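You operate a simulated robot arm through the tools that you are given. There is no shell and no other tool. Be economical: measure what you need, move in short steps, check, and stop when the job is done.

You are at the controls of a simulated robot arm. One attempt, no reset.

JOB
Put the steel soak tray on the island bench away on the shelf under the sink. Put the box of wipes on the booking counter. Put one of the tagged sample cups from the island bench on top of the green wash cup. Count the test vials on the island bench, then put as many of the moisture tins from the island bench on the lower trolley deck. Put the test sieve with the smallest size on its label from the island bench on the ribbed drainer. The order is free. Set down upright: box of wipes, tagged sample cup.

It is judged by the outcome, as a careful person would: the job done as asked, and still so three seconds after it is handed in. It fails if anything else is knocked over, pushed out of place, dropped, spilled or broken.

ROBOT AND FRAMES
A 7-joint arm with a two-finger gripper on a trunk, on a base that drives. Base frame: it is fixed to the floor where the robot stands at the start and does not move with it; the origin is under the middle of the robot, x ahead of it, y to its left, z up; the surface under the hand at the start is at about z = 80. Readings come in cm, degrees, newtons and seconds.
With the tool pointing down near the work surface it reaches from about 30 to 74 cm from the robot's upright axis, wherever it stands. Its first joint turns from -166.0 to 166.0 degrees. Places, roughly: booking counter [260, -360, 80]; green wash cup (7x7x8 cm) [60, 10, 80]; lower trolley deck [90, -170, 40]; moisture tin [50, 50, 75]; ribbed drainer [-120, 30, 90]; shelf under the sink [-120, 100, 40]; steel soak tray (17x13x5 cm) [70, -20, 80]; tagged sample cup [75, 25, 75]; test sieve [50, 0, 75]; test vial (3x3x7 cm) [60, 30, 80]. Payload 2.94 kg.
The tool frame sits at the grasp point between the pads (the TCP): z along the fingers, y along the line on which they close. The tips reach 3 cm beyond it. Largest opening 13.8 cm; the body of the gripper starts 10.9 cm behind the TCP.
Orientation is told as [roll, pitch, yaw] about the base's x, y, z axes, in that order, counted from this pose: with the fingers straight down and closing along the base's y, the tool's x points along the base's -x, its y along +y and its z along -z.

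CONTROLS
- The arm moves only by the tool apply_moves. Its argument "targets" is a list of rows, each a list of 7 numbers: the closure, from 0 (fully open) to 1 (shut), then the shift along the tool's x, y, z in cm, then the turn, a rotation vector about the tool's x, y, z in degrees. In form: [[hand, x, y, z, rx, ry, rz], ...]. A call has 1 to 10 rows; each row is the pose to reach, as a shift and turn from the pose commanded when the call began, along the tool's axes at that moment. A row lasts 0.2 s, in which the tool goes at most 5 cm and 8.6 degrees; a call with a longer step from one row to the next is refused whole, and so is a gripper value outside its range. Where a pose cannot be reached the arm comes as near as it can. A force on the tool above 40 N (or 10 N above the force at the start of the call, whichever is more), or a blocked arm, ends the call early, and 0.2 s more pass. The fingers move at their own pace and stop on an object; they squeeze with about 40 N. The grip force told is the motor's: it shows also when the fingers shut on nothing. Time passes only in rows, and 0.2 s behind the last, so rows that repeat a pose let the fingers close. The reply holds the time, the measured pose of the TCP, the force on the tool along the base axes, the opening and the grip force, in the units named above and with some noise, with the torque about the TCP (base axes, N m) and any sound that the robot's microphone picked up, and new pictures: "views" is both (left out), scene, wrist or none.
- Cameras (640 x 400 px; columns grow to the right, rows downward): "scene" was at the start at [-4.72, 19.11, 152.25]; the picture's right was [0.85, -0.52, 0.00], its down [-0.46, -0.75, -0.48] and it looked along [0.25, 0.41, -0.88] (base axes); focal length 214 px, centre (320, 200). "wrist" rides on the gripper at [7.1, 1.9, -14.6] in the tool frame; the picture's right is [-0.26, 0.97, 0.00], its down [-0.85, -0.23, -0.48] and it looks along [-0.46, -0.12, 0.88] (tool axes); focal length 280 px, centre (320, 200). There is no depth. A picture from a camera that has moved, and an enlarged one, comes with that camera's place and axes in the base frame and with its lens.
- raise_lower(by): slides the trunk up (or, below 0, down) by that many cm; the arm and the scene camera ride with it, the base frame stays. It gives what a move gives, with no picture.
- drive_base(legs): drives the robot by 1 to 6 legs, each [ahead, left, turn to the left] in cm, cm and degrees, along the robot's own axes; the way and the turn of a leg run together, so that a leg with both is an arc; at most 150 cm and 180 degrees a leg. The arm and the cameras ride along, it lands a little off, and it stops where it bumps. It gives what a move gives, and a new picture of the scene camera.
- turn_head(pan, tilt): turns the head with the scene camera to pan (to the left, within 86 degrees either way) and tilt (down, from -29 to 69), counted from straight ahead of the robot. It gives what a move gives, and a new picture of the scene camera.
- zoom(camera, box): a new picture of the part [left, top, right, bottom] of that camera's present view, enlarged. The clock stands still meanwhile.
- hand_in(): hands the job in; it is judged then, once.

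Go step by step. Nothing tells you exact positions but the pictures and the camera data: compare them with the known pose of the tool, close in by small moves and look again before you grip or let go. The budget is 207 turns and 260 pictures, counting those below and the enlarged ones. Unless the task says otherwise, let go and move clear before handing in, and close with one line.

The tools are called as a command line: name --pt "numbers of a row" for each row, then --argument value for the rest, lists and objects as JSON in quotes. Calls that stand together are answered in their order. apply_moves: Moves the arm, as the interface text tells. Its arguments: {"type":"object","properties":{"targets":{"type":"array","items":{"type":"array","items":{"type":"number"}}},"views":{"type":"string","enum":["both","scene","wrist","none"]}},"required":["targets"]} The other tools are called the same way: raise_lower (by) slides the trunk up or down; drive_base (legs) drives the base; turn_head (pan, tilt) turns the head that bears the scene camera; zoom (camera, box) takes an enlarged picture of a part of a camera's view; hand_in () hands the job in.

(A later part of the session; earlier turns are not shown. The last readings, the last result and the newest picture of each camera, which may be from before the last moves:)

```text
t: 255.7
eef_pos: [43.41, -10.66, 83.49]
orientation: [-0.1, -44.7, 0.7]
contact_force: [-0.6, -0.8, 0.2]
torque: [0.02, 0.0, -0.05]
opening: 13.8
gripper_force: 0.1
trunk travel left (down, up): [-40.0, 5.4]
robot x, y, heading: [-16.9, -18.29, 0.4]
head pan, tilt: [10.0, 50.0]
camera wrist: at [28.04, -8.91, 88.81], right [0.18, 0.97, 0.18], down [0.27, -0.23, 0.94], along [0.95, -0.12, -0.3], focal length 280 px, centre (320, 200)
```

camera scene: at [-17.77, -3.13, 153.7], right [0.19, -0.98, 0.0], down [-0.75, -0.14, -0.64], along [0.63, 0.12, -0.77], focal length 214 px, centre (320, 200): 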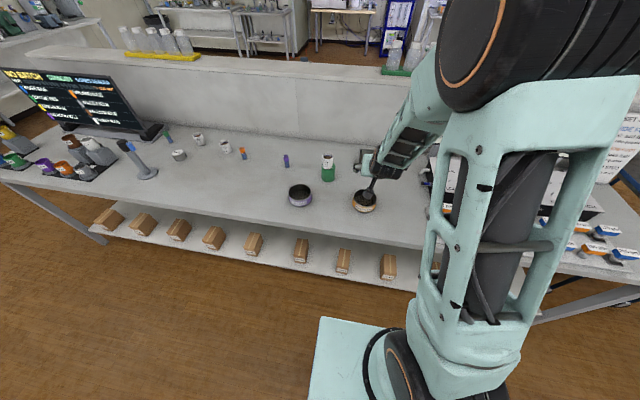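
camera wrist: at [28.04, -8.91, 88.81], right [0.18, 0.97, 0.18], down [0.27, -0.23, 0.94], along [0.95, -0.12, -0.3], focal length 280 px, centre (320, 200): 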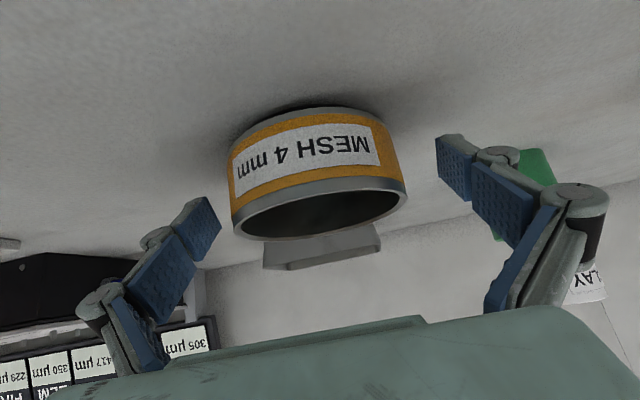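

apply_moves --pt "0.2 0.2 0 0.2 0 0 0" --pt "0.5 0.2 0 0.2 0 0 0" --pt "1 0.2 0 0.2 0 0 0" --pt "1 0.2 0 0.2 0 0 0" --pt "1 -1.5 0 -1.5 0 0 0" --pt "1 -4.5 0 -4.5 0 0 0" --pt "1 -8 0 -8 0 0 0" --pt "1 -11 0 -11 0 0 0" --pt "1 -14.5 0 -14.5 0 0 0" --views "wrist"

```text
t: 257.7
eef_pos: [43.37, -10.96, 103.82]
orientation: [-0.1, -44.6, 0.9]
contact_force: [0.1, -0.5, -1.9]
torque: [0.04, 0.0, -0.02]
opening: 10.09
gripper_force: 40.2
trunk travel left (down, up): [-40.0, 5.4]
robot x, y, heading: [-17.08, -17.74, 0.7]
head pan, tilt: [10.0, 50.0]
camera wrist: at [27.83, -8.97, 109.22], right [0.18, 0.97, 0.18], down [0.27, -0.23, 0.94], along [0.95, -0.11, -0.3], focal length 280 px, centre (320, 200)
```

wrist: 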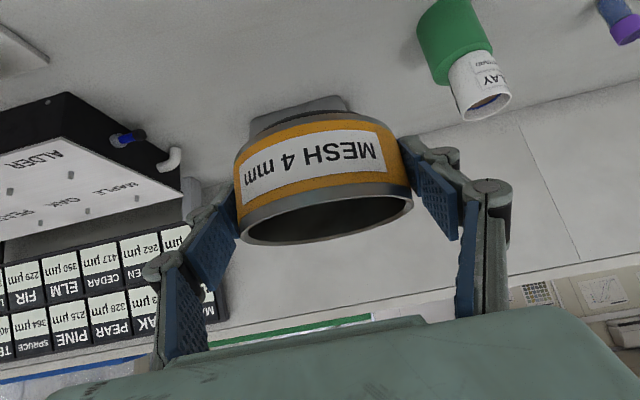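

Sieve is held. I back off, turn around to the sink side and slide along to the drainer.

drive_base --legs '[[-15, 0, 0], [0, 0, 179.5], [0, -58, 0]]'

turn_head --pan 15 --tilt 40

zoom --camera "wrist" --box '[0, 0, 640, 400]'

```text
t: 271.6
eef_pos: [-94.49, 29.86, 103.8]
orientation: [-0.2, -44.6, -177.3]
contact_force: [-0.1, -1.0, -1.2]
torque: [0.0, -0.01, -0.01]
opening: 10.1
gripper_force: 39.7
trunk travel left (down, up): [-40.0, 5.4]
robot x, y, heading: [-34.78, 39.31, -177.6]
head pan, tilt: [10.0, 50.0]
camera scene: at [-33.4, 24.34, 153.69], right [-0.22, 0.98, 0.0], down [0.75, 0.17, -0.64], along [-0.63, -0.14, -0.77], focal length 214 px, centre (320, 200)
```

scene: 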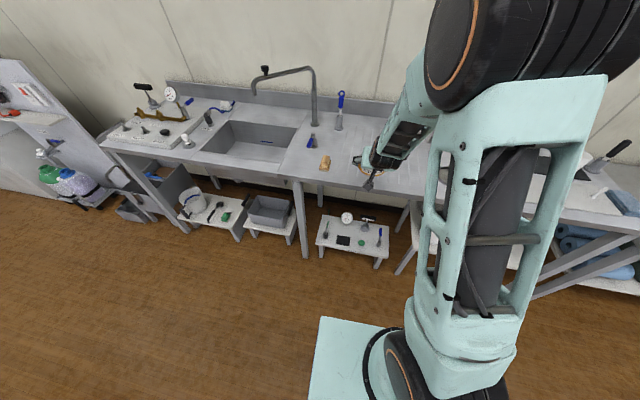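

```text
t: 272.3
eef_pos: [-94.53, 29.94, 103.82]
orientation: [-0.2, -44.6, -177.3]
contact_force: [0.3, 1.1, -0.4]
torque: [-0.01, -0.03, 0.0]
opening: 10.09
gripper_force: 40.0
trunk travel left (down, up): [-40.0, 5.4]
robot x, y, heading: [-34.53, 38.97, -177.5]
head pan, tilt: [15.0, 40.0]
camera scene: at [-33.99, 23.44, 155.1], right [-0.3, 0.95, 0.0], down [0.61, 0.19, -0.77], along [-0.73, -0.23, -0.64], focal length 214 px, centre (320, 200)
```

scene: 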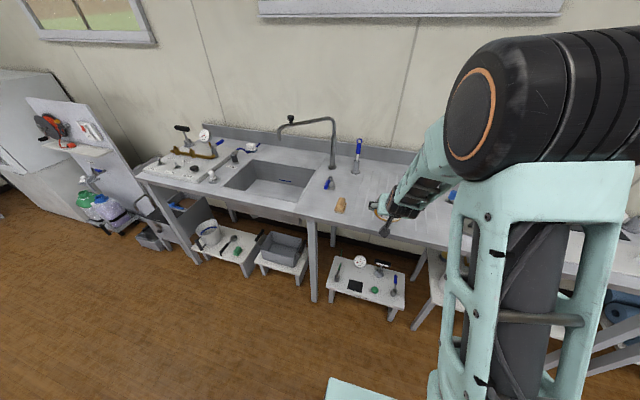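

```text
1.00 times, centred on (320, 200) of wrist (not enlarged: the box is as wide or as high as the picture)
camera zoom: at [-79.19, 28.66, 109.16], right [-0.14, -0.97, 0.18], down [-0.28, 0.22, 0.94], along [-0.95, 0.08, -0.3], focal length 280 px, centre (320, 200)
```

zoom: 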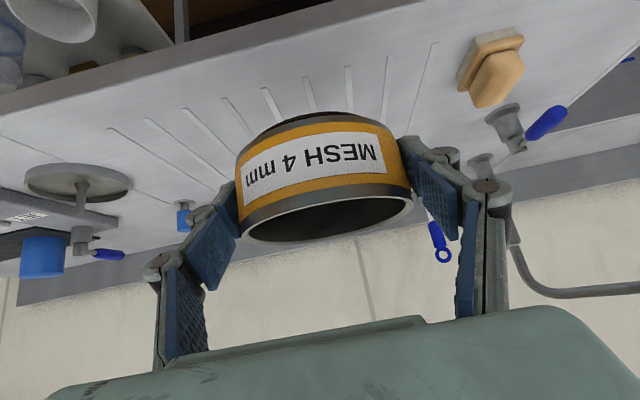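

Ribbed area spans y≈15–53, x≈-103…-135. I drive in ~19 cm so the sieve is over its middle.

drive_base --legs '[[19, -4, -2]]'

apply_moves --pt "1 2 0 2 0 0 0" --pt "1 4 0 4 0 0 0" --pt "1 5.5 0 5.5 0 0 0" --views "wrist"

```text
t: 273.9
eef_pos: [-113.68, 35.49, 103.79]
orientation: [-0.2, -44.5, -179.3]
contact_force: [-0.7, 0.0, -0.8]
torque: [-0.02, 0.0, -0.01]
opening: 10.08
gripper_force: 39.5
trunk travel left (down, up): [-40.0, 5.4]
robot x, y, heading: [-53.11, 42.84, -179.3]
head pan, tilt: [15.0, 40.0]
camera scene: at [-53.48, 26.94, 155.11], right [-0.27, 0.96, 0.0], down [0.62, 0.17, -0.77], along [-0.74, -0.21, -0.64], focal length 214 px, centre (320, 200)
```

scene: 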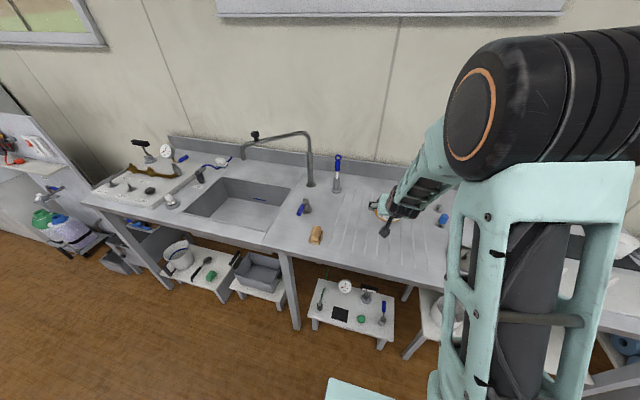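

```text
t: 274.7
eef_pos: [-113.53, 35.34, 95.92]
orientation: [-0.2, -44.6, -179.3]
contact_force: [0.0, -0.1, -1.1]
torque: [-0.02, 0.0, -0.03]
opening: 10.09
gripper_force: 39.9
trunk travel left (down, up): [-40.0, 5.4]
robot x, y, heading: [-53.29, 42.58, -179.3]
head pan, tilt: [15.0, 40.0]
camera wrist: at [-98.33, 33.67, 101.33], right [-0.18, -0.97, 0.18], down [-0.27, 0.23, 0.94], along [-0.95, 0.12, -0.3], focal length 280 px, centre (320, 200)
```

wrist: 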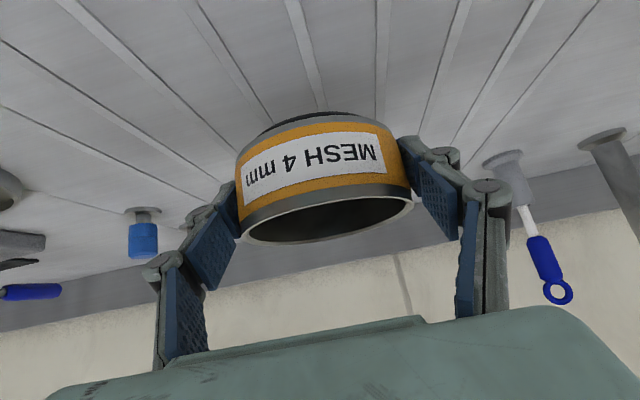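

Over the ribs. Lowering gently.

apply_moves --pt "1 1.2 0 1.2 0 0 0" --pt "1 2.0 0 2.0 0 0 0" --pt "1 2.3 0 2.3 0 0 0" --views "none"

```text
t: 275.5
eef_pos: [-113.58, 35.34, 92.66]
orientation: [-0.2, -44.6, -179.3]
contact_force: [0.6, -0.2, -2.1]
torque: [0.01, -0.02, 0.01]
opening: 10.09
gripper_force: 40.0
trunk travel left (down, up): [-40.0, 5.4]
robot x, y, heading: [-53.35, 42.42, -179.5]
head pan, tilt: [15.0, 40.0]
```

apply_moves --pt "1 0.3 0 0.3 0 0 0" --pt "1 0.55 0 0.55 0 0 0" --views "wrist"

```text
t: 276.1
eef_pos: [-113.59, 35.39, 92.04]
orientation: [-0.2, -44.7, -179.3]
contact_force: [-0.7, 0.3, -1.5]
torque: [-0.01, 0.0, 0.01]
opening: 10.07
gripper_force: 39.6
trunk travel left (down, up): [-40.0, 5.4]
robot x, y, heading: [-53.04, 42.6, -179.3]
head pan, tilt: [15.0, 40.0]
camera wrist: at [-98.34, 33.73, 97.34], right [-0.18, -0.97, 0.18], down [-0.27, 0.23, 0.94], along [-0.95, 0.12, -0.3], focal length 280 px, centre (320, 200)
```

wrist: 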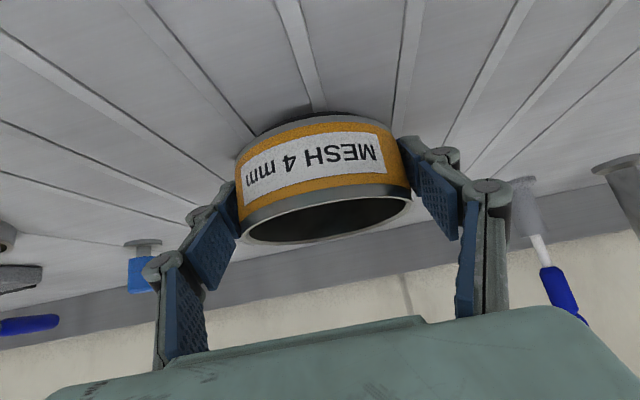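

apply_moves --pt "1 0.3 0 0.3 0 0 0" --pt "1 0.55 0 0.55 0 0 0" --pt "1 0.75 0 0.75 0 0 0" --views "none"

```text
t: 276.9
eef_pos: [-113.72, 35.53, 91.11]
orientation: [-0.2, -44.9, -179.3]
contact_force: [0.9, -0.2, 9.1]
torque: [0.2, -0.25, 0.0]
opening: 10.11
gripper_force: 39.6
trunk travel left (down, up): [-40.0, 5.4]
robot x, y, heading: [-53.18, 42.31, -179.8]
head pan, tilt: [15.0, 40.0]
```

Contact reached. Release and withdraw.

apply_moves --pt "0.5 0 0 0 0 0 0" --pt "0.1 0 0 0 0 0 0" --pt "0 0 0 0 0 0 0" --pt "0 0 0 0 0 0 0" --pt "0 0 0 -2 0 0 0" --pt "0 -1 0 -6 0 0 0" --pt "0 -3 0 -10 0 0 0" --pt "0 -6 0 -13 0 0 0" --views "wrist"

```text
t: 278.7
eef_pos: [-108.49, 35.61, 104.33]
orientation: [-0.2, -44.5, -179.3]
contact_force: [0.3, 0.3, 0.1]
torque: [0.0, 0.04, 0.01]
opening: 13.8
gripper_force: 0.0
trunk travel left (down, up): [-40.0, 5.4]
robot x, y, heading: [-53.4, 42.27, -179.4]
head pan, tilt: [15.0, 40.0]
camera wrist: at [-93.26, 33.91, 109.82], right [-0.18, -0.97, 0.18], down [-0.27, 0.23, 0.94], along [-0.95, 0.12, -0.3], focal length 280 px, centre (320, 200)
```

wrist: 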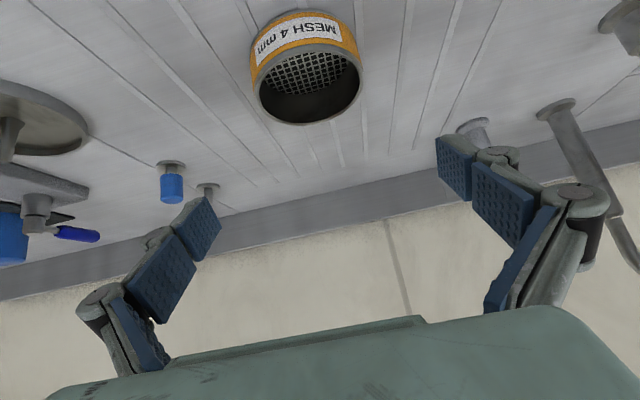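

Sieve is on the drainer. I back off and slide to y≈105 to inspect the shelf below and the benches there.

drive_base --legs '[[-20, -70, 0]]'

turn_head --pan 15 --tilt 50

```text
t: 285.3
eef_pos: [-89.13, 106.02, 104.38]
orientation: [-0.2, -44.6, -178.7]
contact_force: [0.2, -0.4, 0.2]
torque: [-0.01, 0.0, -0.04]
opening: 13.81
gripper_force: 0.0
trunk travel left (down, up): [-40.0, 5.4]
robot x, y, heading: [-34.26, 113.24, -178.9]
head pan, tilt: [15.0, 40.0]
camera scene: at [-34.11, 97.72, 155.11], right [-0.28, 0.96, 0.0], down [0.62, 0.18, -0.77], along [-0.74, -0.21, -0.64], focal length 214 px, centre (320, 200)
```

scene: 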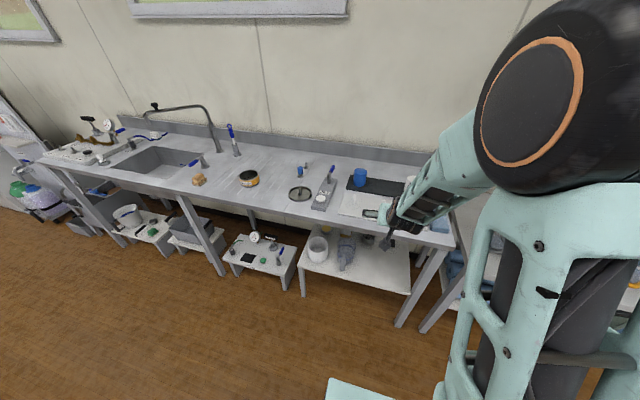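

```text
t: 286.0
eef_pos: [-89.31, 105.98, 104.35]
orientation: [-0.1, -44.6, -178.8]
contact_force: [-0.2, -0.2, 0.4]
torque: [0.02, 0.0, 0.0]
opening: 13.78
gripper_force: 0.0
trunk travel left (down, up): [-40.0, 5.4]
robot x, y, heading: [-33.66, 113.65, -179.1]
head pan, tilt: [15.0, 50.0]
camera scene: at [-33.35, 97.93, 153.7], right [-0.28, 0.96, 0.0], down [0.74, 0.21, -0.64], along [-0.62, -0.18, -0.77], focal length 214 px, centre (320, 200)
```

scene: 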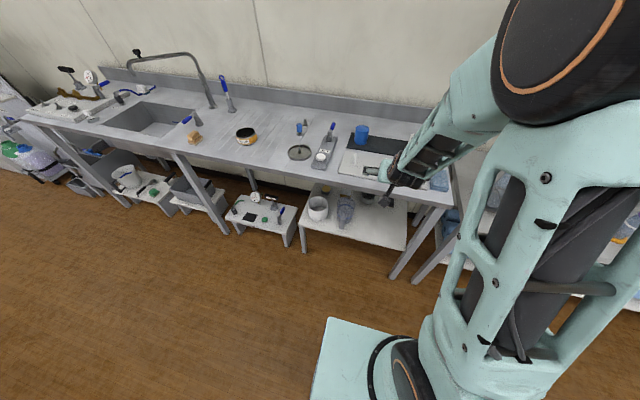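

zoom --camera "scene" --box '[280, 170, 460, 285]'

turn_head --pan -45 --tilt 30

```text
3.48 times, centred on (370, 228) of scene
camera zoom: at [-33.35, 97.93, 153.7], right [-0.28, 0.96, 0.0], down [0.74, 0.21, -0.64], along [-0.62, -0.18, -0.77], focal length 746 px, centre (146, 104)
```

zoom: 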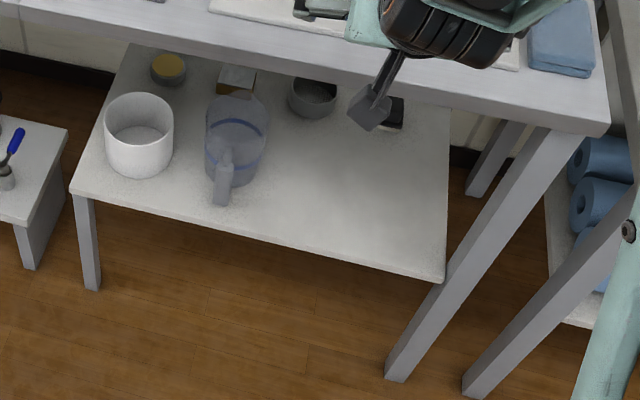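

```text
t: 287.3
eef_pos: [-89.27, 106.03, 104.31]
orientation: [-0.3, -44.6, -178.8]
contact_force: [0.3, 0.1, 0.4]
torque: [0.02, 0.05, 0.0]
opening: 13.83
gripper_force: 0.1
trunk travel left (down, up): [-40.0, 5.4]
robot x, y, heading: [-33.99, 113.58, -179.1]
head pan, tilt: [-45.0, 30.0]
camera scene: at [-32.45, 106.33, 156.64], right [0.69, 0.72, 0.0], down [0.36, -0.35, -0.87], along [-0.62, 0.6, -0.5], focal length 214 px, centre (320, 200)
```

scene: 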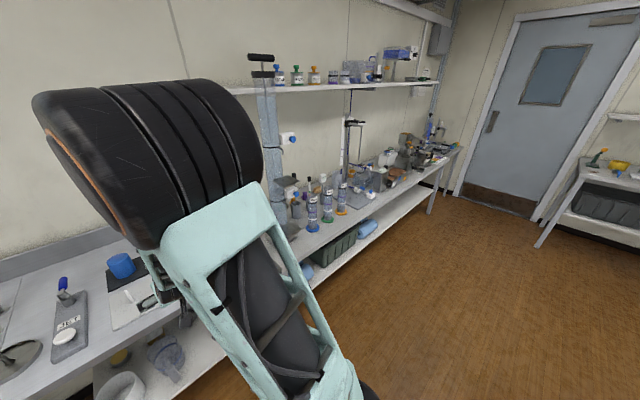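

Shelf's free area: y≈101–128, x≈-102…-127 at z≈40; plan the tray centre at (-113, 116). One zoom here for wipes.

zoom --camera "scene" --box '[270, 40, 470, 240]'

turn_head --pan -86 --tilt 20

zoom --camera "scene" --box '[320, 100, 640, 300]'

```text
2.00 times, centred on (370, 140) of scene
camera zoom: at [-32.45, 106.33, 156.64], right [0.69, 0.72, 0.0], down [0.36, -0.35, -0.87], along [-0.62, 0.6, -0.5], focal length 429 px, centre (220, 320)
```

zoom: 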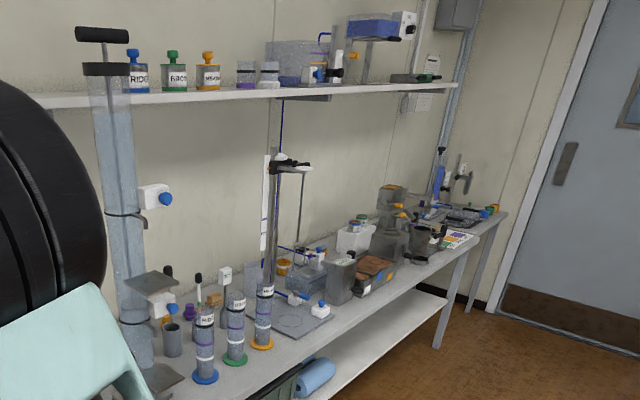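

```text
t: 288.4
eef_pos: [-89.37, 105.92, 104.37]
orientation: [-0.2, -44.7, -178.8]
contact_force: [0.2, 0.8, 0.2]
torque: [-0.02, 0.0, 0.0]
opening: 13.8
gripper_force: 0.0
trunk travel left (down, up): [-40.0, 5.4]
robot x, y, heading: [-33.82, 113.16, -179.1]
head pan, tilt: [-85.9, 20.0]
camera scene: at [-26.77, 109.33, 158.25], right [1.0, 0.09, 0.0], down [0.03, -0.34, -0.94], along [-0.08, 0.94, -0.34], focal length 214 px, centre (320, 200)
```

scene: 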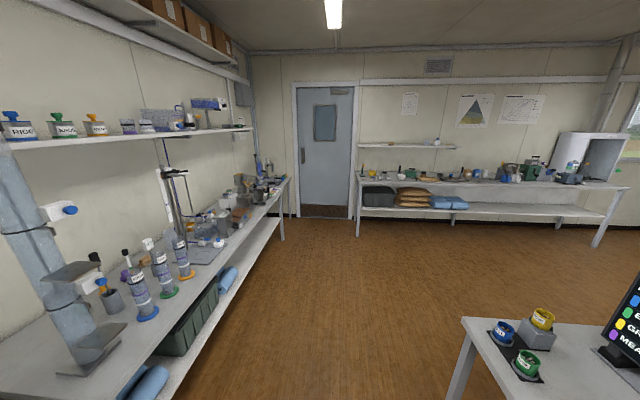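

```text
2.00 times, centred on (480, 200) of scene
camera zoom: at [-26.77, 109.33, 158.25], right [1.0, 0.09, 0.0], down [0.03, -0.34, -0.94], along [-0.08, 0.94, -0.34], focal length 429 px, centre (0, 200)
```

zoom: 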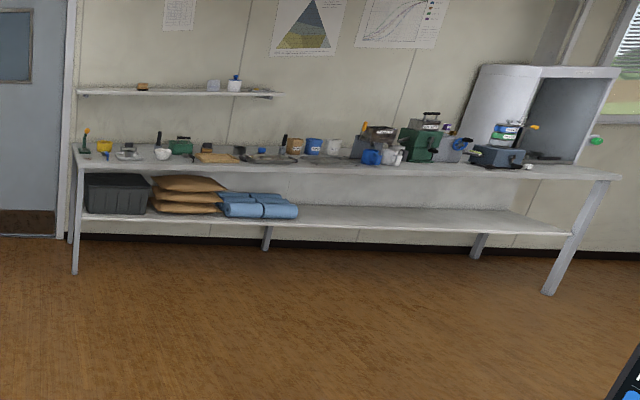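

No wipes here either. Next the tray: turn left back to the bench and drive to its left end.

drive_base --legs '[[0, 0, 179], [0, -126, 0], [22, 0, 0]]'

turn_head --pan 0 --tilt 50

zoom --camera "wrist" --box '[0, 0, 640, 400]'

```text
t: 308.3
eef_pos: [48.18, -1.6, 104.38]
orientation: [-0.2, -44.6, 2.9]
contact_force: [-0.3, 1.3, 0.2]
torque: [0.02, 0.01, -0.02]
opening: 13.81
gripper_force: 0.0
trunk travel left (down, up): [-40.0, 5.4]
robot x, y, heading: [-6.43, -10.45, 2.7]
head pan, tilt: [-85.9, 20.0]
camera scene: at [-14.32, -6.78, 158.25], right [-0.99, -0.12, 0.0], down [-0.04, 0.34, -0.94], along [0.11, -0.93, -0.34], focal length 214 px, centre (320, 200)
```

scene: 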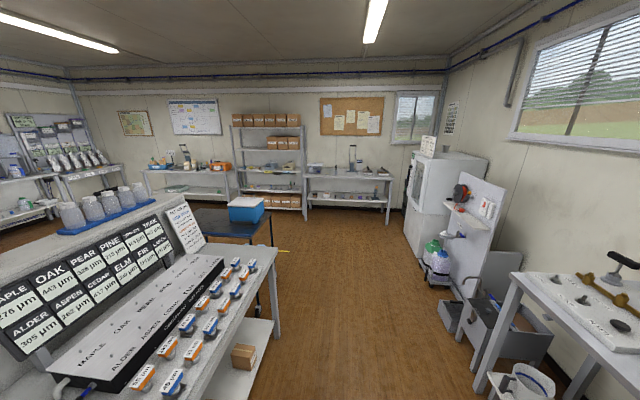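

```text
t: 309.9
eef_pos: [48.15, -1.58, 104.41]
orientation: [-0.2, -44.6, 2.9]
contact_force: [0.1, -0.3, -0.6]
torque: [-0.01, -0.01, 0.0]
opening: 13.81
gripper_force: 0.2
trunk travel left (down, up): [-40.0, 5.4]
robot x, y, heading: [-6.65, -10.66, 3.1]
head pan, tilt: [0.0, 50.0]
camera scene: at [-7.78, 2.83, 153.69], right [0.05, -1.0, 0.0], down [-0.77, -0.04, -0.64], along [0.64, 0.03, -0.77], focal length 214 px, centre (320, 200)
```

scene: 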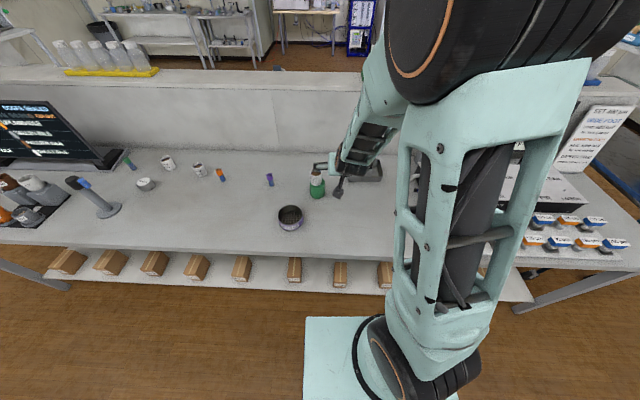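

```text
1.00 times, centred on (320, 200) of wrist (not enlarged: the box is as wide or as high as the picture)
camera zoom: at [32.84, -0.39, 109.78], right [0.14, 0.97, 0.18], down [0.28, -0.21, 0.94], along [0.95, -0.08, -0.3], focal length 280 px, centre (320, 200)
```

zoom: 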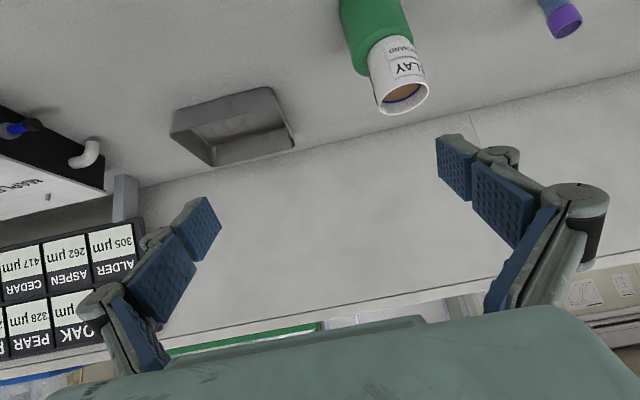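

zoom --camera "wrist" --box '[140, 60, 320, 180]'

```text
3.33 times, centred on (230, 120) of wrist
camera zoom: at [32.84, -0.39, 109.78], right [0.14, 0.97, 0.18], down [0.28, -0.21, 0.94], along [0.95, -0.08, -0.3], focal length 935 px, centre (620, 467)
```

zoom: 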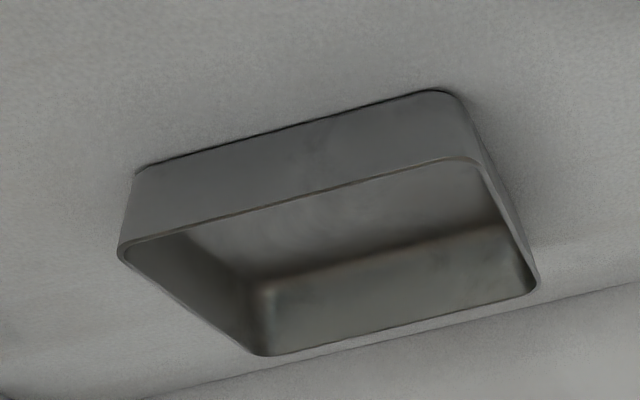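

The tray spans x 66.5–78.2, y -23…-6.7 (long side along y). I'll pinch its +y end wall at (72.4, -6.9). Straighten the heading and move up.

drive_base --legs '[[6, -2.4, -2.9]]'

apply_moves --pt "0.55 -1 0 4 0 0 0" --pt "0.55 -1.5 0 8 0 0 0" --pt "0.55 -1.5 0 11 0 0 0" --views "wrist"

```text
t: 310.9
eef_pos: [54.62, -6.76, 104.22]
orientation: [-0.2, -44.7, 0.0]
contact_force: [0.4, 0.1, -0.3]
torque: [0.05, 0.03, 0.0]
opening: 13.81
gripper_force: 0.0
trunk travel left (down, up): [-40.0, 5.4]
robot x, y, heading: [-0.55, -13.11, -0.0]
head pan, tilt: [0.0, 50.0]
camera scene: at [-1.13, 0.55, 153.69], right [0.0, -1.0, 0.0], down [-0.77, 0.0, -0.64], along [0.64, 0.0, -0.77], focal length 214 px, centre (320, 200)
```

scene: 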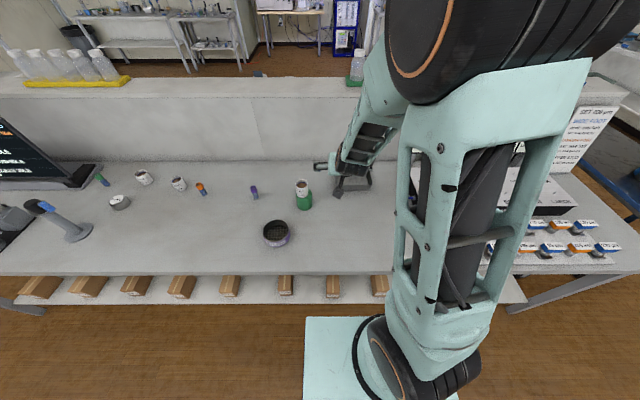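

```text
t: 311.7
eef_pos: [63.23, -6.89, 97.53]
orientation: [-0.2, -44.7, -0.1]
contact_force: [0.9, -0.5, -0.4]
torque: [-0.01, 0.02, 0.02]
opening: 6.22
gripper_force: 0.1
trunk travel left (down, up): [-40.0, 5.4]
robot x, y, heading: [-0.87, -12.78, -0.2]
head pan, tilt: [0.0, 50.0]
camera wrist: at [47.99, -4.85, 103.03], right [0.19, 0.96, 0.18], down [0.27, -0.23, 0.94], along [0.94, -0.13, -0.3], focal length 280 px, centre (320, 200)
```

wrist: 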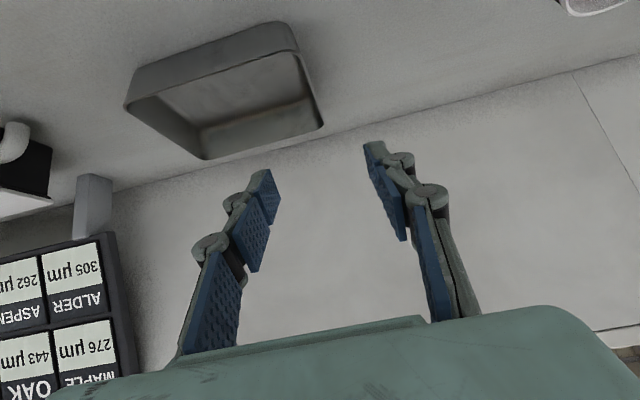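

apply_moves --pt "0.55 0 0 4.5 0 0 0" --pt "0.55 0.8 0 8.8 0 0 0" --pt "0.55 2.2 0 12.5 0 0 0" --pt "0.55 3.9 0 15.8 0 0 0" --views "both"

```text
t: 312.7
eef_pos: [71.82, -6.73, 83.44]
orientation: [-0.3, -44.7, 0.0]
contact_force: [-0.9, 0.0, 0.3]
torque: [0.0, 0.0, -0.01]
opening: 6.22
gripper_force: 0.1
trunk travel left (down, up): [-40.0, 5.4]
robot x, y, heading: [-0.41, -13.37, -0.1]
head pan, tilt: [0.0, 50.0]
camera scene: at [-1.15, 0.58, 153.7], right [0.0, -1.0, 0.0], down [-0.77, 0.0, -0.64], along [0.64, 0.0, -0.77], focal length 214 px, centre (320, 200)
camera wrist: at [56.39, -4.64, 88.88], right [0.19, 0.96, 0.18], down [0.27, -0.23, 0.94], along [0.94, -0.13, -0.3], focal length 280 px, centre (320, 200)
```

scene: 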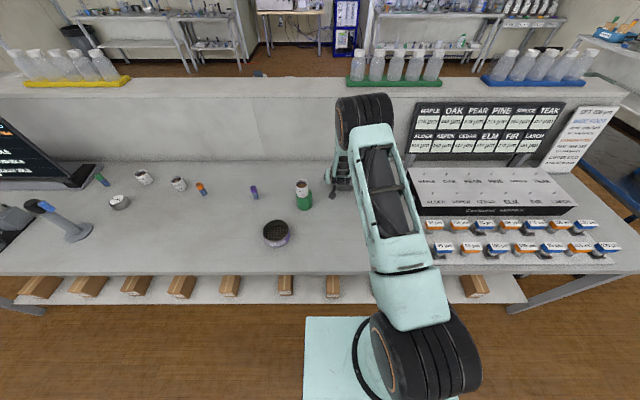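
wrist: 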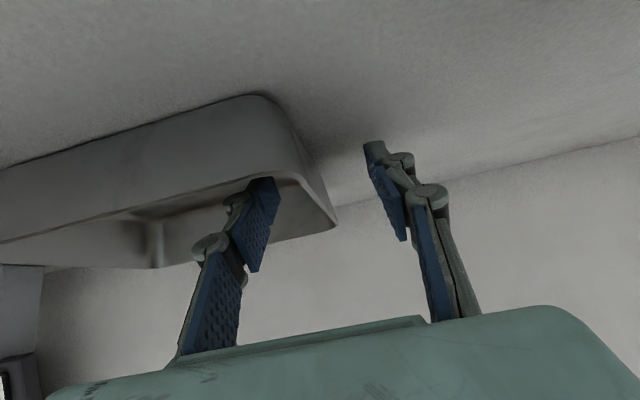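

One finger inside, one outside. Close and test with a small lift.

apply_moves --pt "0.8 0 0 0 0 0 0" --pt "1 0 0 0 0 0 0" --pt "1 0 0 0 0 0 0" --pt "1 0 0 0 0 0 0" --pt "1 -0.7 0 -0.7 0 0 0" --pt "1 -1.4 0 -1.4 0 0 0" --views "both"

```text
t: 314.1
eef_pos: [71.52, -6.67, 85.3]
orientation: [-0.1, -44.6, 0.0]
contact_force: [0.1, -0.3, -0.7]
torque: [0.01, -0.06, -0.02]
opening: 0.59
gripper_force: 31.6
trunk travel left (down, up): [-40.0, 5.4]
robot x, y, heading: [-0.66, -13.2, -0.1]
head pan, tilt: [0.0, 50.0]
camera scene: at [-1.19, 0.58, 153.68], right [0.0, -1.0, 0.0], down [-0.77, 0.0, -0.64], along [0.64, 0.0, -0.77], focal length 214 px, centre (320, 200)
camera wrist: at [56.24, -4.62, 90.85], right [0.19, 0.96, 0.18], down [0.27, -0.23, 0.93], along [0.94, -0.13, -0.31], focal length 280 px, centre (320, 200)
```

scene: 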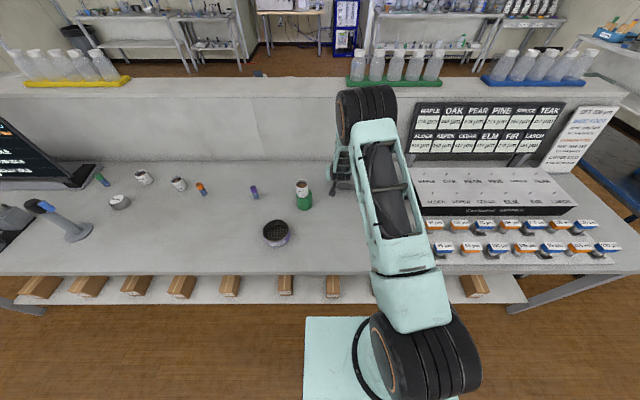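
wrist: 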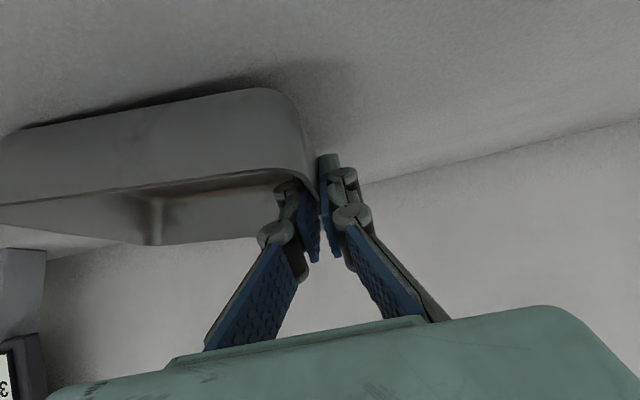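

apply_moves --pt "1 0 0 0 0 0 0" --pt "1 -1.2 0 -1.2 0 0 0" --pt "1 -2.5 0 -2.5 0 0 0" --views "wrist"

```text
t: 314.9
eef_pos: [71.75, -6.73, 89.07]
orientation: [-0.2, -44.7, 0.0]
contact_force: [0.4, 0.8, -2.0]
torque: [0.23, 0.01, -0.04]
opening: 0.6
gripper_force: 31.7
trunk travel left (down, up): [-40.0, 5.4]
robot x, y, heading: [-1.06, -13.02, -0.1]
head pan, tilt: [0.0, 50.0]
camera wrist: at [56.39, -4.75, 94.51], right [0.19, 0.97, 0.18], down [0.27, -0.23, 0.94], along [0.94, -0.13, -0.3], focal length 280 px, centre (320, 200)
```

wrist: 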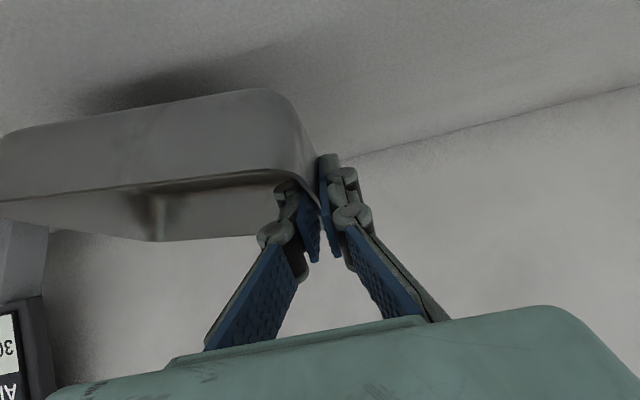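

Tray (about 2 N) hangs well. Lift it high and retract.

apply_moves --pt "1 -3 0 -3 0 0 0" --pt "1 -6 0 -6 0 0 0" --pt "1 -9 0 -9 0 0 0" --pt "1 -10.5 0 -10.7 0 0 0" --pt "1 -8 0 -13 0 0 0" --pt "1 -5.5 0 -15.5 0 0 0" --pt "1 -3 0 -18 0 0 0" --pt "1 -0.6 0 -20.5 0 0 0" --views "both"

```text
t: 316.7
eef_pos: [57.79, -6.64, 104.08]
orientation: [-0.2, -44.7, 0.0]
contact_force: [0.2, -0.1, -2.9]
torque: [0.22, 0.01, -0.02]
opening: 0.59
gripper_force: 31.7
trunk travel left (down, up): [-40.0, 5.4]
robot x, y, heading: [-0.92, -12.78, -0.1]
head pan, tilt: [0.0, 50.0]
camera scene: at [-1.23, 0.58, 153.69], right [0.0, -1.0, 0.0], down [-0.77, 0.0, -0.64], along [0.64, 0.0, -0.77], focal length 214 px, centre (320, 200)
camera wrist: at [42.42, -4.59, 109.5], right [0.19, 0.97, 0.18], down [0.27, -0.23, 0.94], along [0.94, -0.13, -0.3], focal length 280 px, centre (320, 200)
```

scene: 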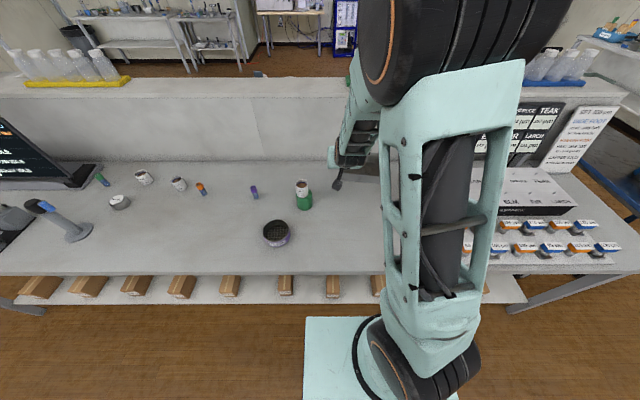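
wrist: 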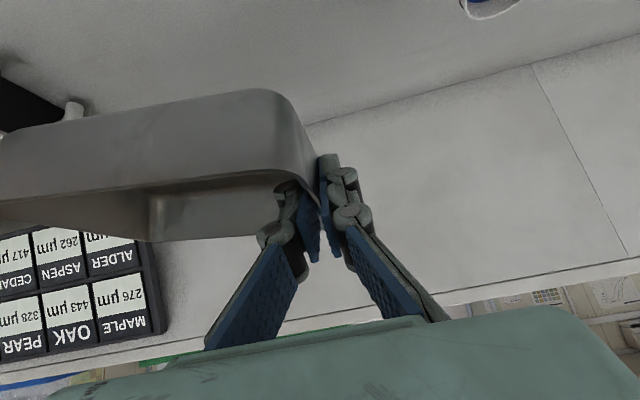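

Now carry the tray to the shelf side: back, turn, slide along, and stay back from the bench for lowering.

drive_base --legs '[[-32, 0, 0], [0, 0, 178], [0, -125, 0], [-20, 0, 0]]'

turn_head --pan 10 --tilt 40

```text
t: 338.1
eef_pos: [-69.33, 104.52, 104.09]
orientation: [-0.1, -44.5, 179.7]
contact_force: [-0.1, 0.3, -1.4]
torque: [-0.16, 0.0, 0.02]
opening: 0.58
gripper_force: 32.1
trunk travel left (down, up): [-40.0, 5.4]
robot x, y, heading: [-10.83, 110.74, 179.6]
head pan, tilt: [0.0, 50.0]
camera scene: at [-10.55, 97.0, 153.69], right [0.01, 1.0, 0.0], down [0.77, -0.01, -0.64], along [-0.64, 0.01, -0.77], focal length 214 px, centre (320, 200)
```

scene: 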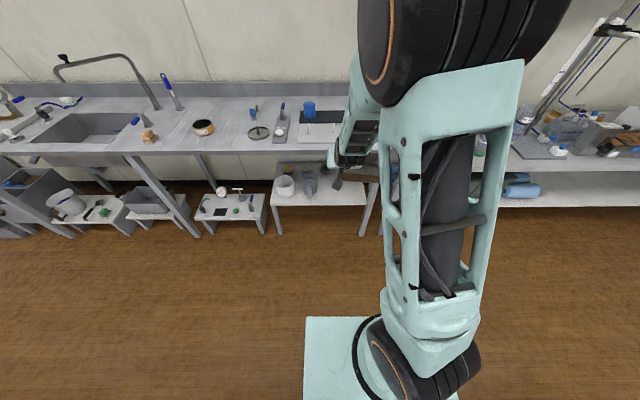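

```text
t: 338.8
eef_pos: [-69.37, 104.43, 104.09]
orientation: [-0.2, -44.6, 179.6]
contact_force: [-0.5, -0.9, -2.4]
torque: [-0.11, -0.03, -0.06]
opening: 0.6
gripper_force: 31.4
trunk travel left (down, up): [-40.0, 5.4]
robot x, y, heading: [-10.7, 110.34, 179.4]
head pan, tilt: [10.0, 40.0]
camera scene: at [-11.28, 95.54, 155.1], right [-0.16, 0.99, 0.0], down [0.63, 0.11, -0.77], along [-0.76, -0.13, -0.64], focal length 214 px, centre (320, 200)
```

scene: 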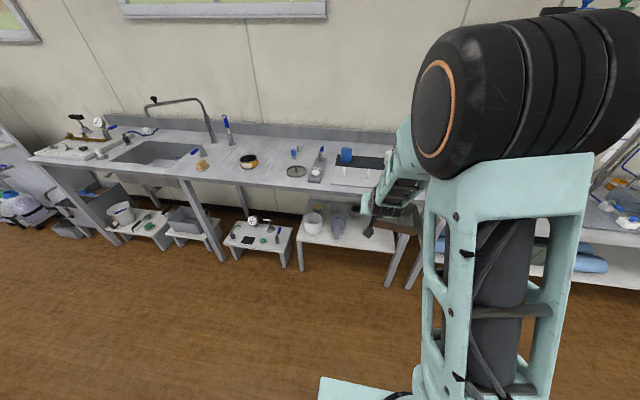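

Shift right 4, lower trunk 38 and the hand to z≈52.

drive_base --legs '[[0, -4, 0.3]]'

raise_lower --by -38

apply_moves --pt "1 3.3 0 3.3 0 0 0" --pt "1 6.6 0 6.6 0 0 0" --pt "1 9.8 0 9.9 0 0 0" --views "wrist"

```text
t: 339.8
eef_pos: [-69.34, 108.1, 103.98]
orientation: [-0.3, -44.6, 179.9]
contact_force: [-0.3, 0.0, -1.8]
torque: [-0.21, 0.01, 0.03]
opening: 0.58
gripper_force: 32.0
trunk travel left (down, up): [-40.0, 5.4]
robot x, y, heading: [-10.83, 114.6, 179.8]
head pan, tilt: [10.0, 40.0]
camera scene: at [-11.18, 99.54, 155.11], right [-0.17, 0.99, 0.0], down [0.63, 0.11, -0.77], along [-0.75, -0.13, -0.64], focal length 214 px, centre (320, 200)
```

scene: 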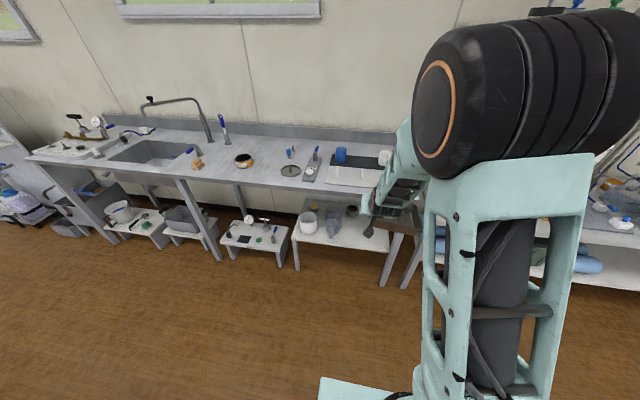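

```text
t: 343.5
eef_pos: [-69.32, 108.07, 66.09]
orientation: [-0.3, -44.6, 179.9]
contact_force: [0.5, 0.2, -2.7]
torque: [-0.17, -0.02, -0.01]
opening: 0.58
gripper_force: 32.1
trunk travel left (down, up): [-2.0, 43.4]
robot x, y, heading: [-10.83, 114.55, 180.1]
head pan, tilt: [10.0, 40.0]
```

```text
t: 344.3
eef_pos: [-69.16, 108.15, 52.25]
orientation: [-0.3, -44.7, 180.0]
contact_force: [-0.7, 0.3, -2.0]
torque: [-0.19, -0.04, 0.01]
opening: 0.59
gripper_force: 32.2
trunk travel left (down, up): [-2.0, 43.4]
robot x, y, heading: [-10.72, 114.56, 179.9]
head pan, tilt: [10.0, 40.0]
camera wrist: at [-53.95, 106.11, 57.63], right [-0.19, -0.96, 0.18], down [-0.27, 0.23, 0.94], along [-0.94, 0.13, -0.3], focal length 280 px, centre (320, 200)
```

wrist: 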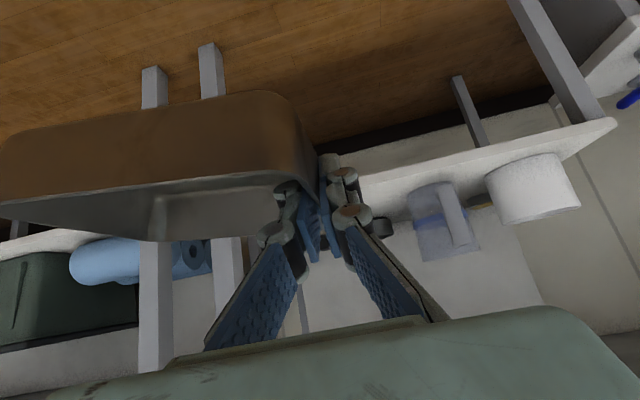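

Clear of the legs (leg at y≈131, tray end ≈125). I drive in 34 cm and look again.

drive_base --legs '[[34, 0, 0]]'

zoom --camera "wrist" --box '[0, 0, 640, 400]'

```text
t: 346.5
eef_pos: [-103.1, 108.61, 52.22]
orientation: [-0.2, -44.7, 179.7]
contact_force: [0.0, 0.2, -2.3]
torque: [-0.17, -0.04, -0.01]
opening: 0.6
gripper_force: 31.9
trunk travel left (down, up): [-2.0, 43.4]
robot x, y, heading: [-44.58, 115.09, 179.5]
head pan, tilt: [10.0, 40.0]
camera scene: at [-45.2, 99.71, 117.11], right [-0.17, 0.99, 0.0], down [0.63, 0.11, -0.77], along [-0.76, -0.13, -0.64], focal length 214 px, centre (320, 200)
```

scene: 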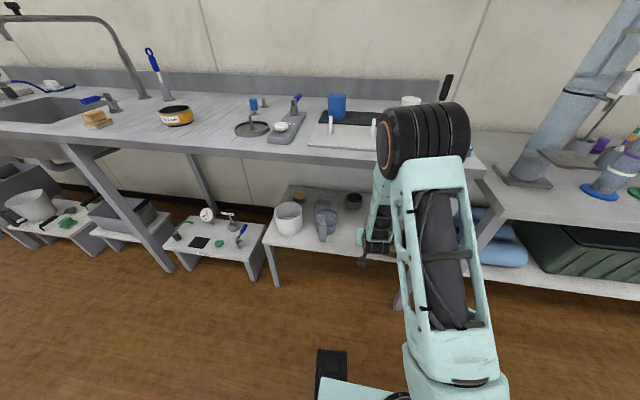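

```text
1.00 times, centred on (320, 200) of wrist (not enlarged: the box is as wide or as high as the picture)
camera zoom: at [-87.94, 106.53, 57.65], right [-0.19, -0.96, 0.18], down [-0.27, 0.23, 0.94], along [-0.94, 0.13, -0.3], focal length 280 px, centre (320, 200)
```

zoom: 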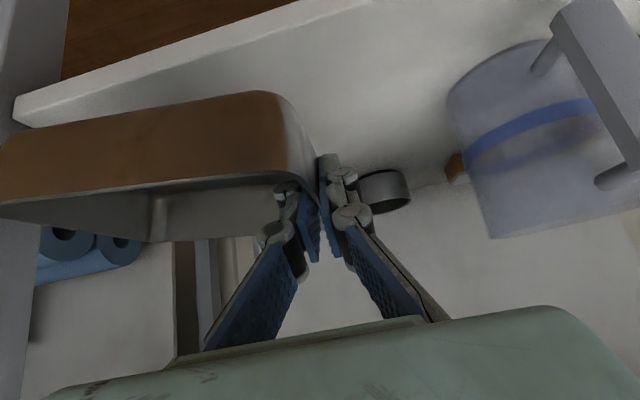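

The forearm would meet the bench edge if I simply drove on. I back off and reach in with the arm extended instead.

drive_base --legs '[[-22, 1.2, 0]]'

apply_moves --pt "1 -2.8 0 2.8 0 0 0" --pt "1 -5.6 0 5.6 0 0 0" --pt "1 -8.4 0 8.4 0 0 0" --pt "1 -11.2 0 11.2 0 0 0" --pt "1 -14.2 0 14.0 0 0 0" --views "both"

```text
t: 348.2
eef_pos: [-81.18, 106.98, 52.25]
orientation: [-0.3, -44.5, 179.8]
contact_force: [0.2, 0.5, -3.2]
torque: [-0.17, -0.03, -0.01]
opening: 0.61
gripper_force: 32.0
trunk travel left (down, up): [-2.0, 43.4]
robot x, y, heading: [-22.97, 113.21, 179.7]
head pan, tilt: [10.0, 40.0]
camera scene: at [-23.36, 98.37, 117.11], right [-0.17, 0.99, 0.0], down [0.63, 0.11, -0.77], along [-0.76, -0.13, -0.64], focal length 214 px, centre (320, 200)
```

scene: 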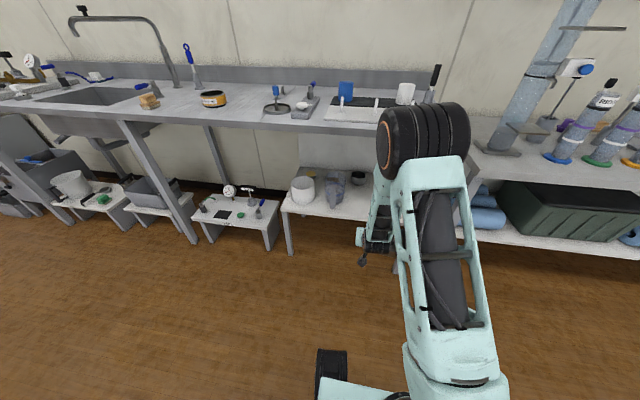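

```text
t: 349.4
eef_pos: [-101.38, 107.45, 52.14]
orientation: [-0.3, -44.5, 179.8]
contact_force: [0.5, 0.3, -2.0]
torque: [-0.17, 0.0, 0.02]
opening: 0.61
gripper_force: 31.2
trunk travel left (down, up): [-2.0, 43.4]
robot x, y, heading: [-22.74, 113.45, 179.6]
head pan, tilt: [10.0, 40.0]
camera scene: at [-23.36, 98.37, 117.11], right [-0.17, 0.99, 0.0], down [0.63, 0.11, -0.77], along [-0.76, -0.13, -0.64], focal length 214 px, centre (320, 200)
camera wrist: at [-86.05, 105.43, 57.64], right [-0.19, -0.96, 0.18], down [-0.27, 0.23, 0.93], along [-0.94, 0.13, -0.31], focal length 280 px, centre (320, 200)
```

scene: 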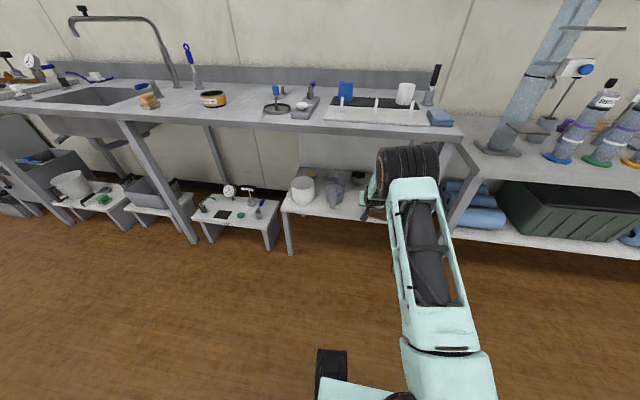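
wrist: 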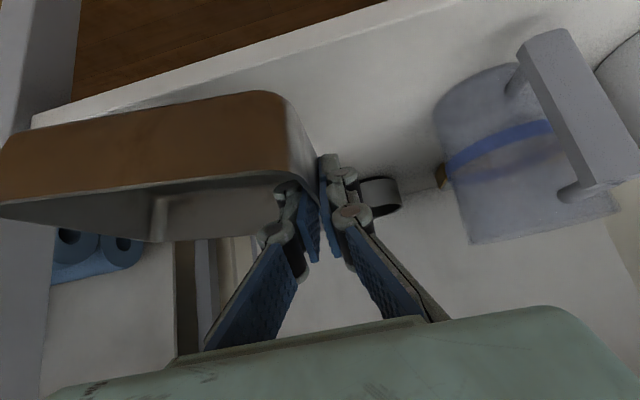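

Elbow is now clear. Drive in 10 cm more.

drive_base --legs '[[10, 0, 0.2]]'

apply_moves --pt "1 1.4 0 1.4 0 0 0" --pt "1 2.8 0 2.8 0 0 0" --pt "1 4.0 0 4.0 0 0 0" --views "wrist"

```text
t: 350.6
eef_pos: [-111.3, 107.15, 52.23]
orientation: [-0.2, -44.6, -180.0]
contact_force: [-0.1, 0.8, -2.2]
torque: [-0.18, 0.02, 0.01]
opening: 0.61
gripper_force: 31.5
trunk travel left (down, up): [-2.0, 43.4]
robot x, y, heading: [-33.03, 113.27, 179.9]
head pan, tilt: [10.0, 40.0]
camera scene: at [-33.37, 98.41, 117.11], right [-0.17, 0.99, 0.0], down [0.63, 0.11, -0.77], along [-0.75, -0.13, -0.64], focal length 214 px, centre (320, 200)
```

scene: 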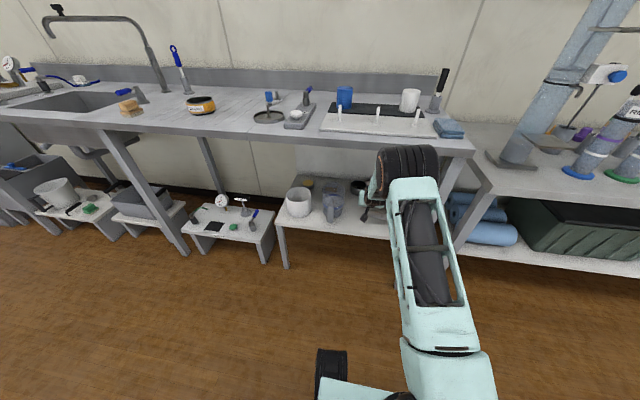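

```text
t: 351.4
eef_pos: [-111.4, 107.16, 46.84]
orientation: [-0.2, -44.9, -179.9]
contact_force: [0.5, -2.8, 6.8]
torque: [1.14, -0.55, -0.26]
opening: 0.6
gripper_force: 31.9
trunk travel left (down, up): [-2.0, 43.4]
robot x, y, heading: [-32.91, 113.21, 180.0]
head pan, tilt: [10.0, 40.0]
camera wrist: at [-96.15, 105.24, 52.12], right [-0.19, -0.97, 0.18], down [-0.27, 0.23, 0.94], along [-0.95, 0.13, -0.3], focal length 280 px, centre (320, 200)
```

wrist: 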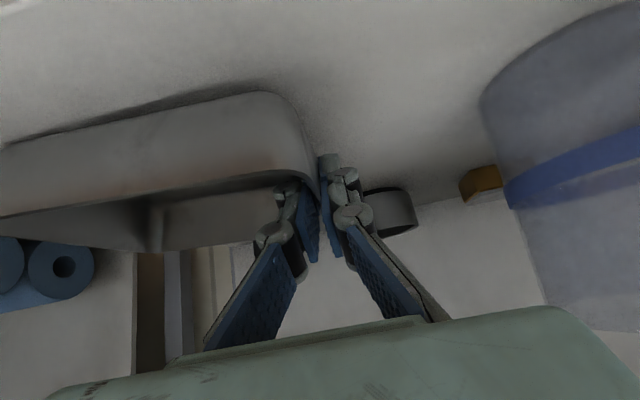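

The tray's far end touches first (slight droop). I keep lowering in small steps until it's level.

apply_moves --pt "1 0.35 0 0.35 0 0 0" --pt "1 0.7 0 0.7 0 0 0" --pt "1 1.05 0 1.05 0 0 0" --views "wrist"

```text
t: 352.2
eef_pos: [-111.34, 107.24, 45.44]
orientation: [-0.2, -44.9, -180.0]
contact_force: [3.4, -3.8, 16.0]
torque: [1.35, -0.91, -0.31]
opening: 0.62
gripper_force: 34.2
trunk travel left (down, up): [-2.0, 43.4]
robot x, y, heading: [-32.72, 113.44, 180.3]
head pan, tilt: [10.0, 40.0]
camera wrist: at [-96.1, 105.27, 50.84], right [-0.19, -0.97, 0.18], down [-0.27, 0.23, 0.94], along [-0.95, 0.13, -0.3], focal length 280 px, centre (320, 200)
```

wrist: 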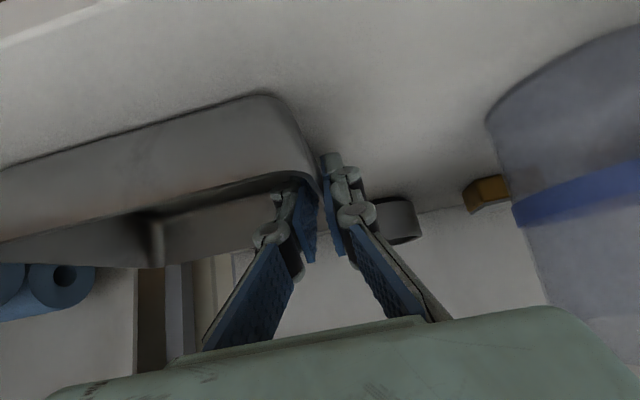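

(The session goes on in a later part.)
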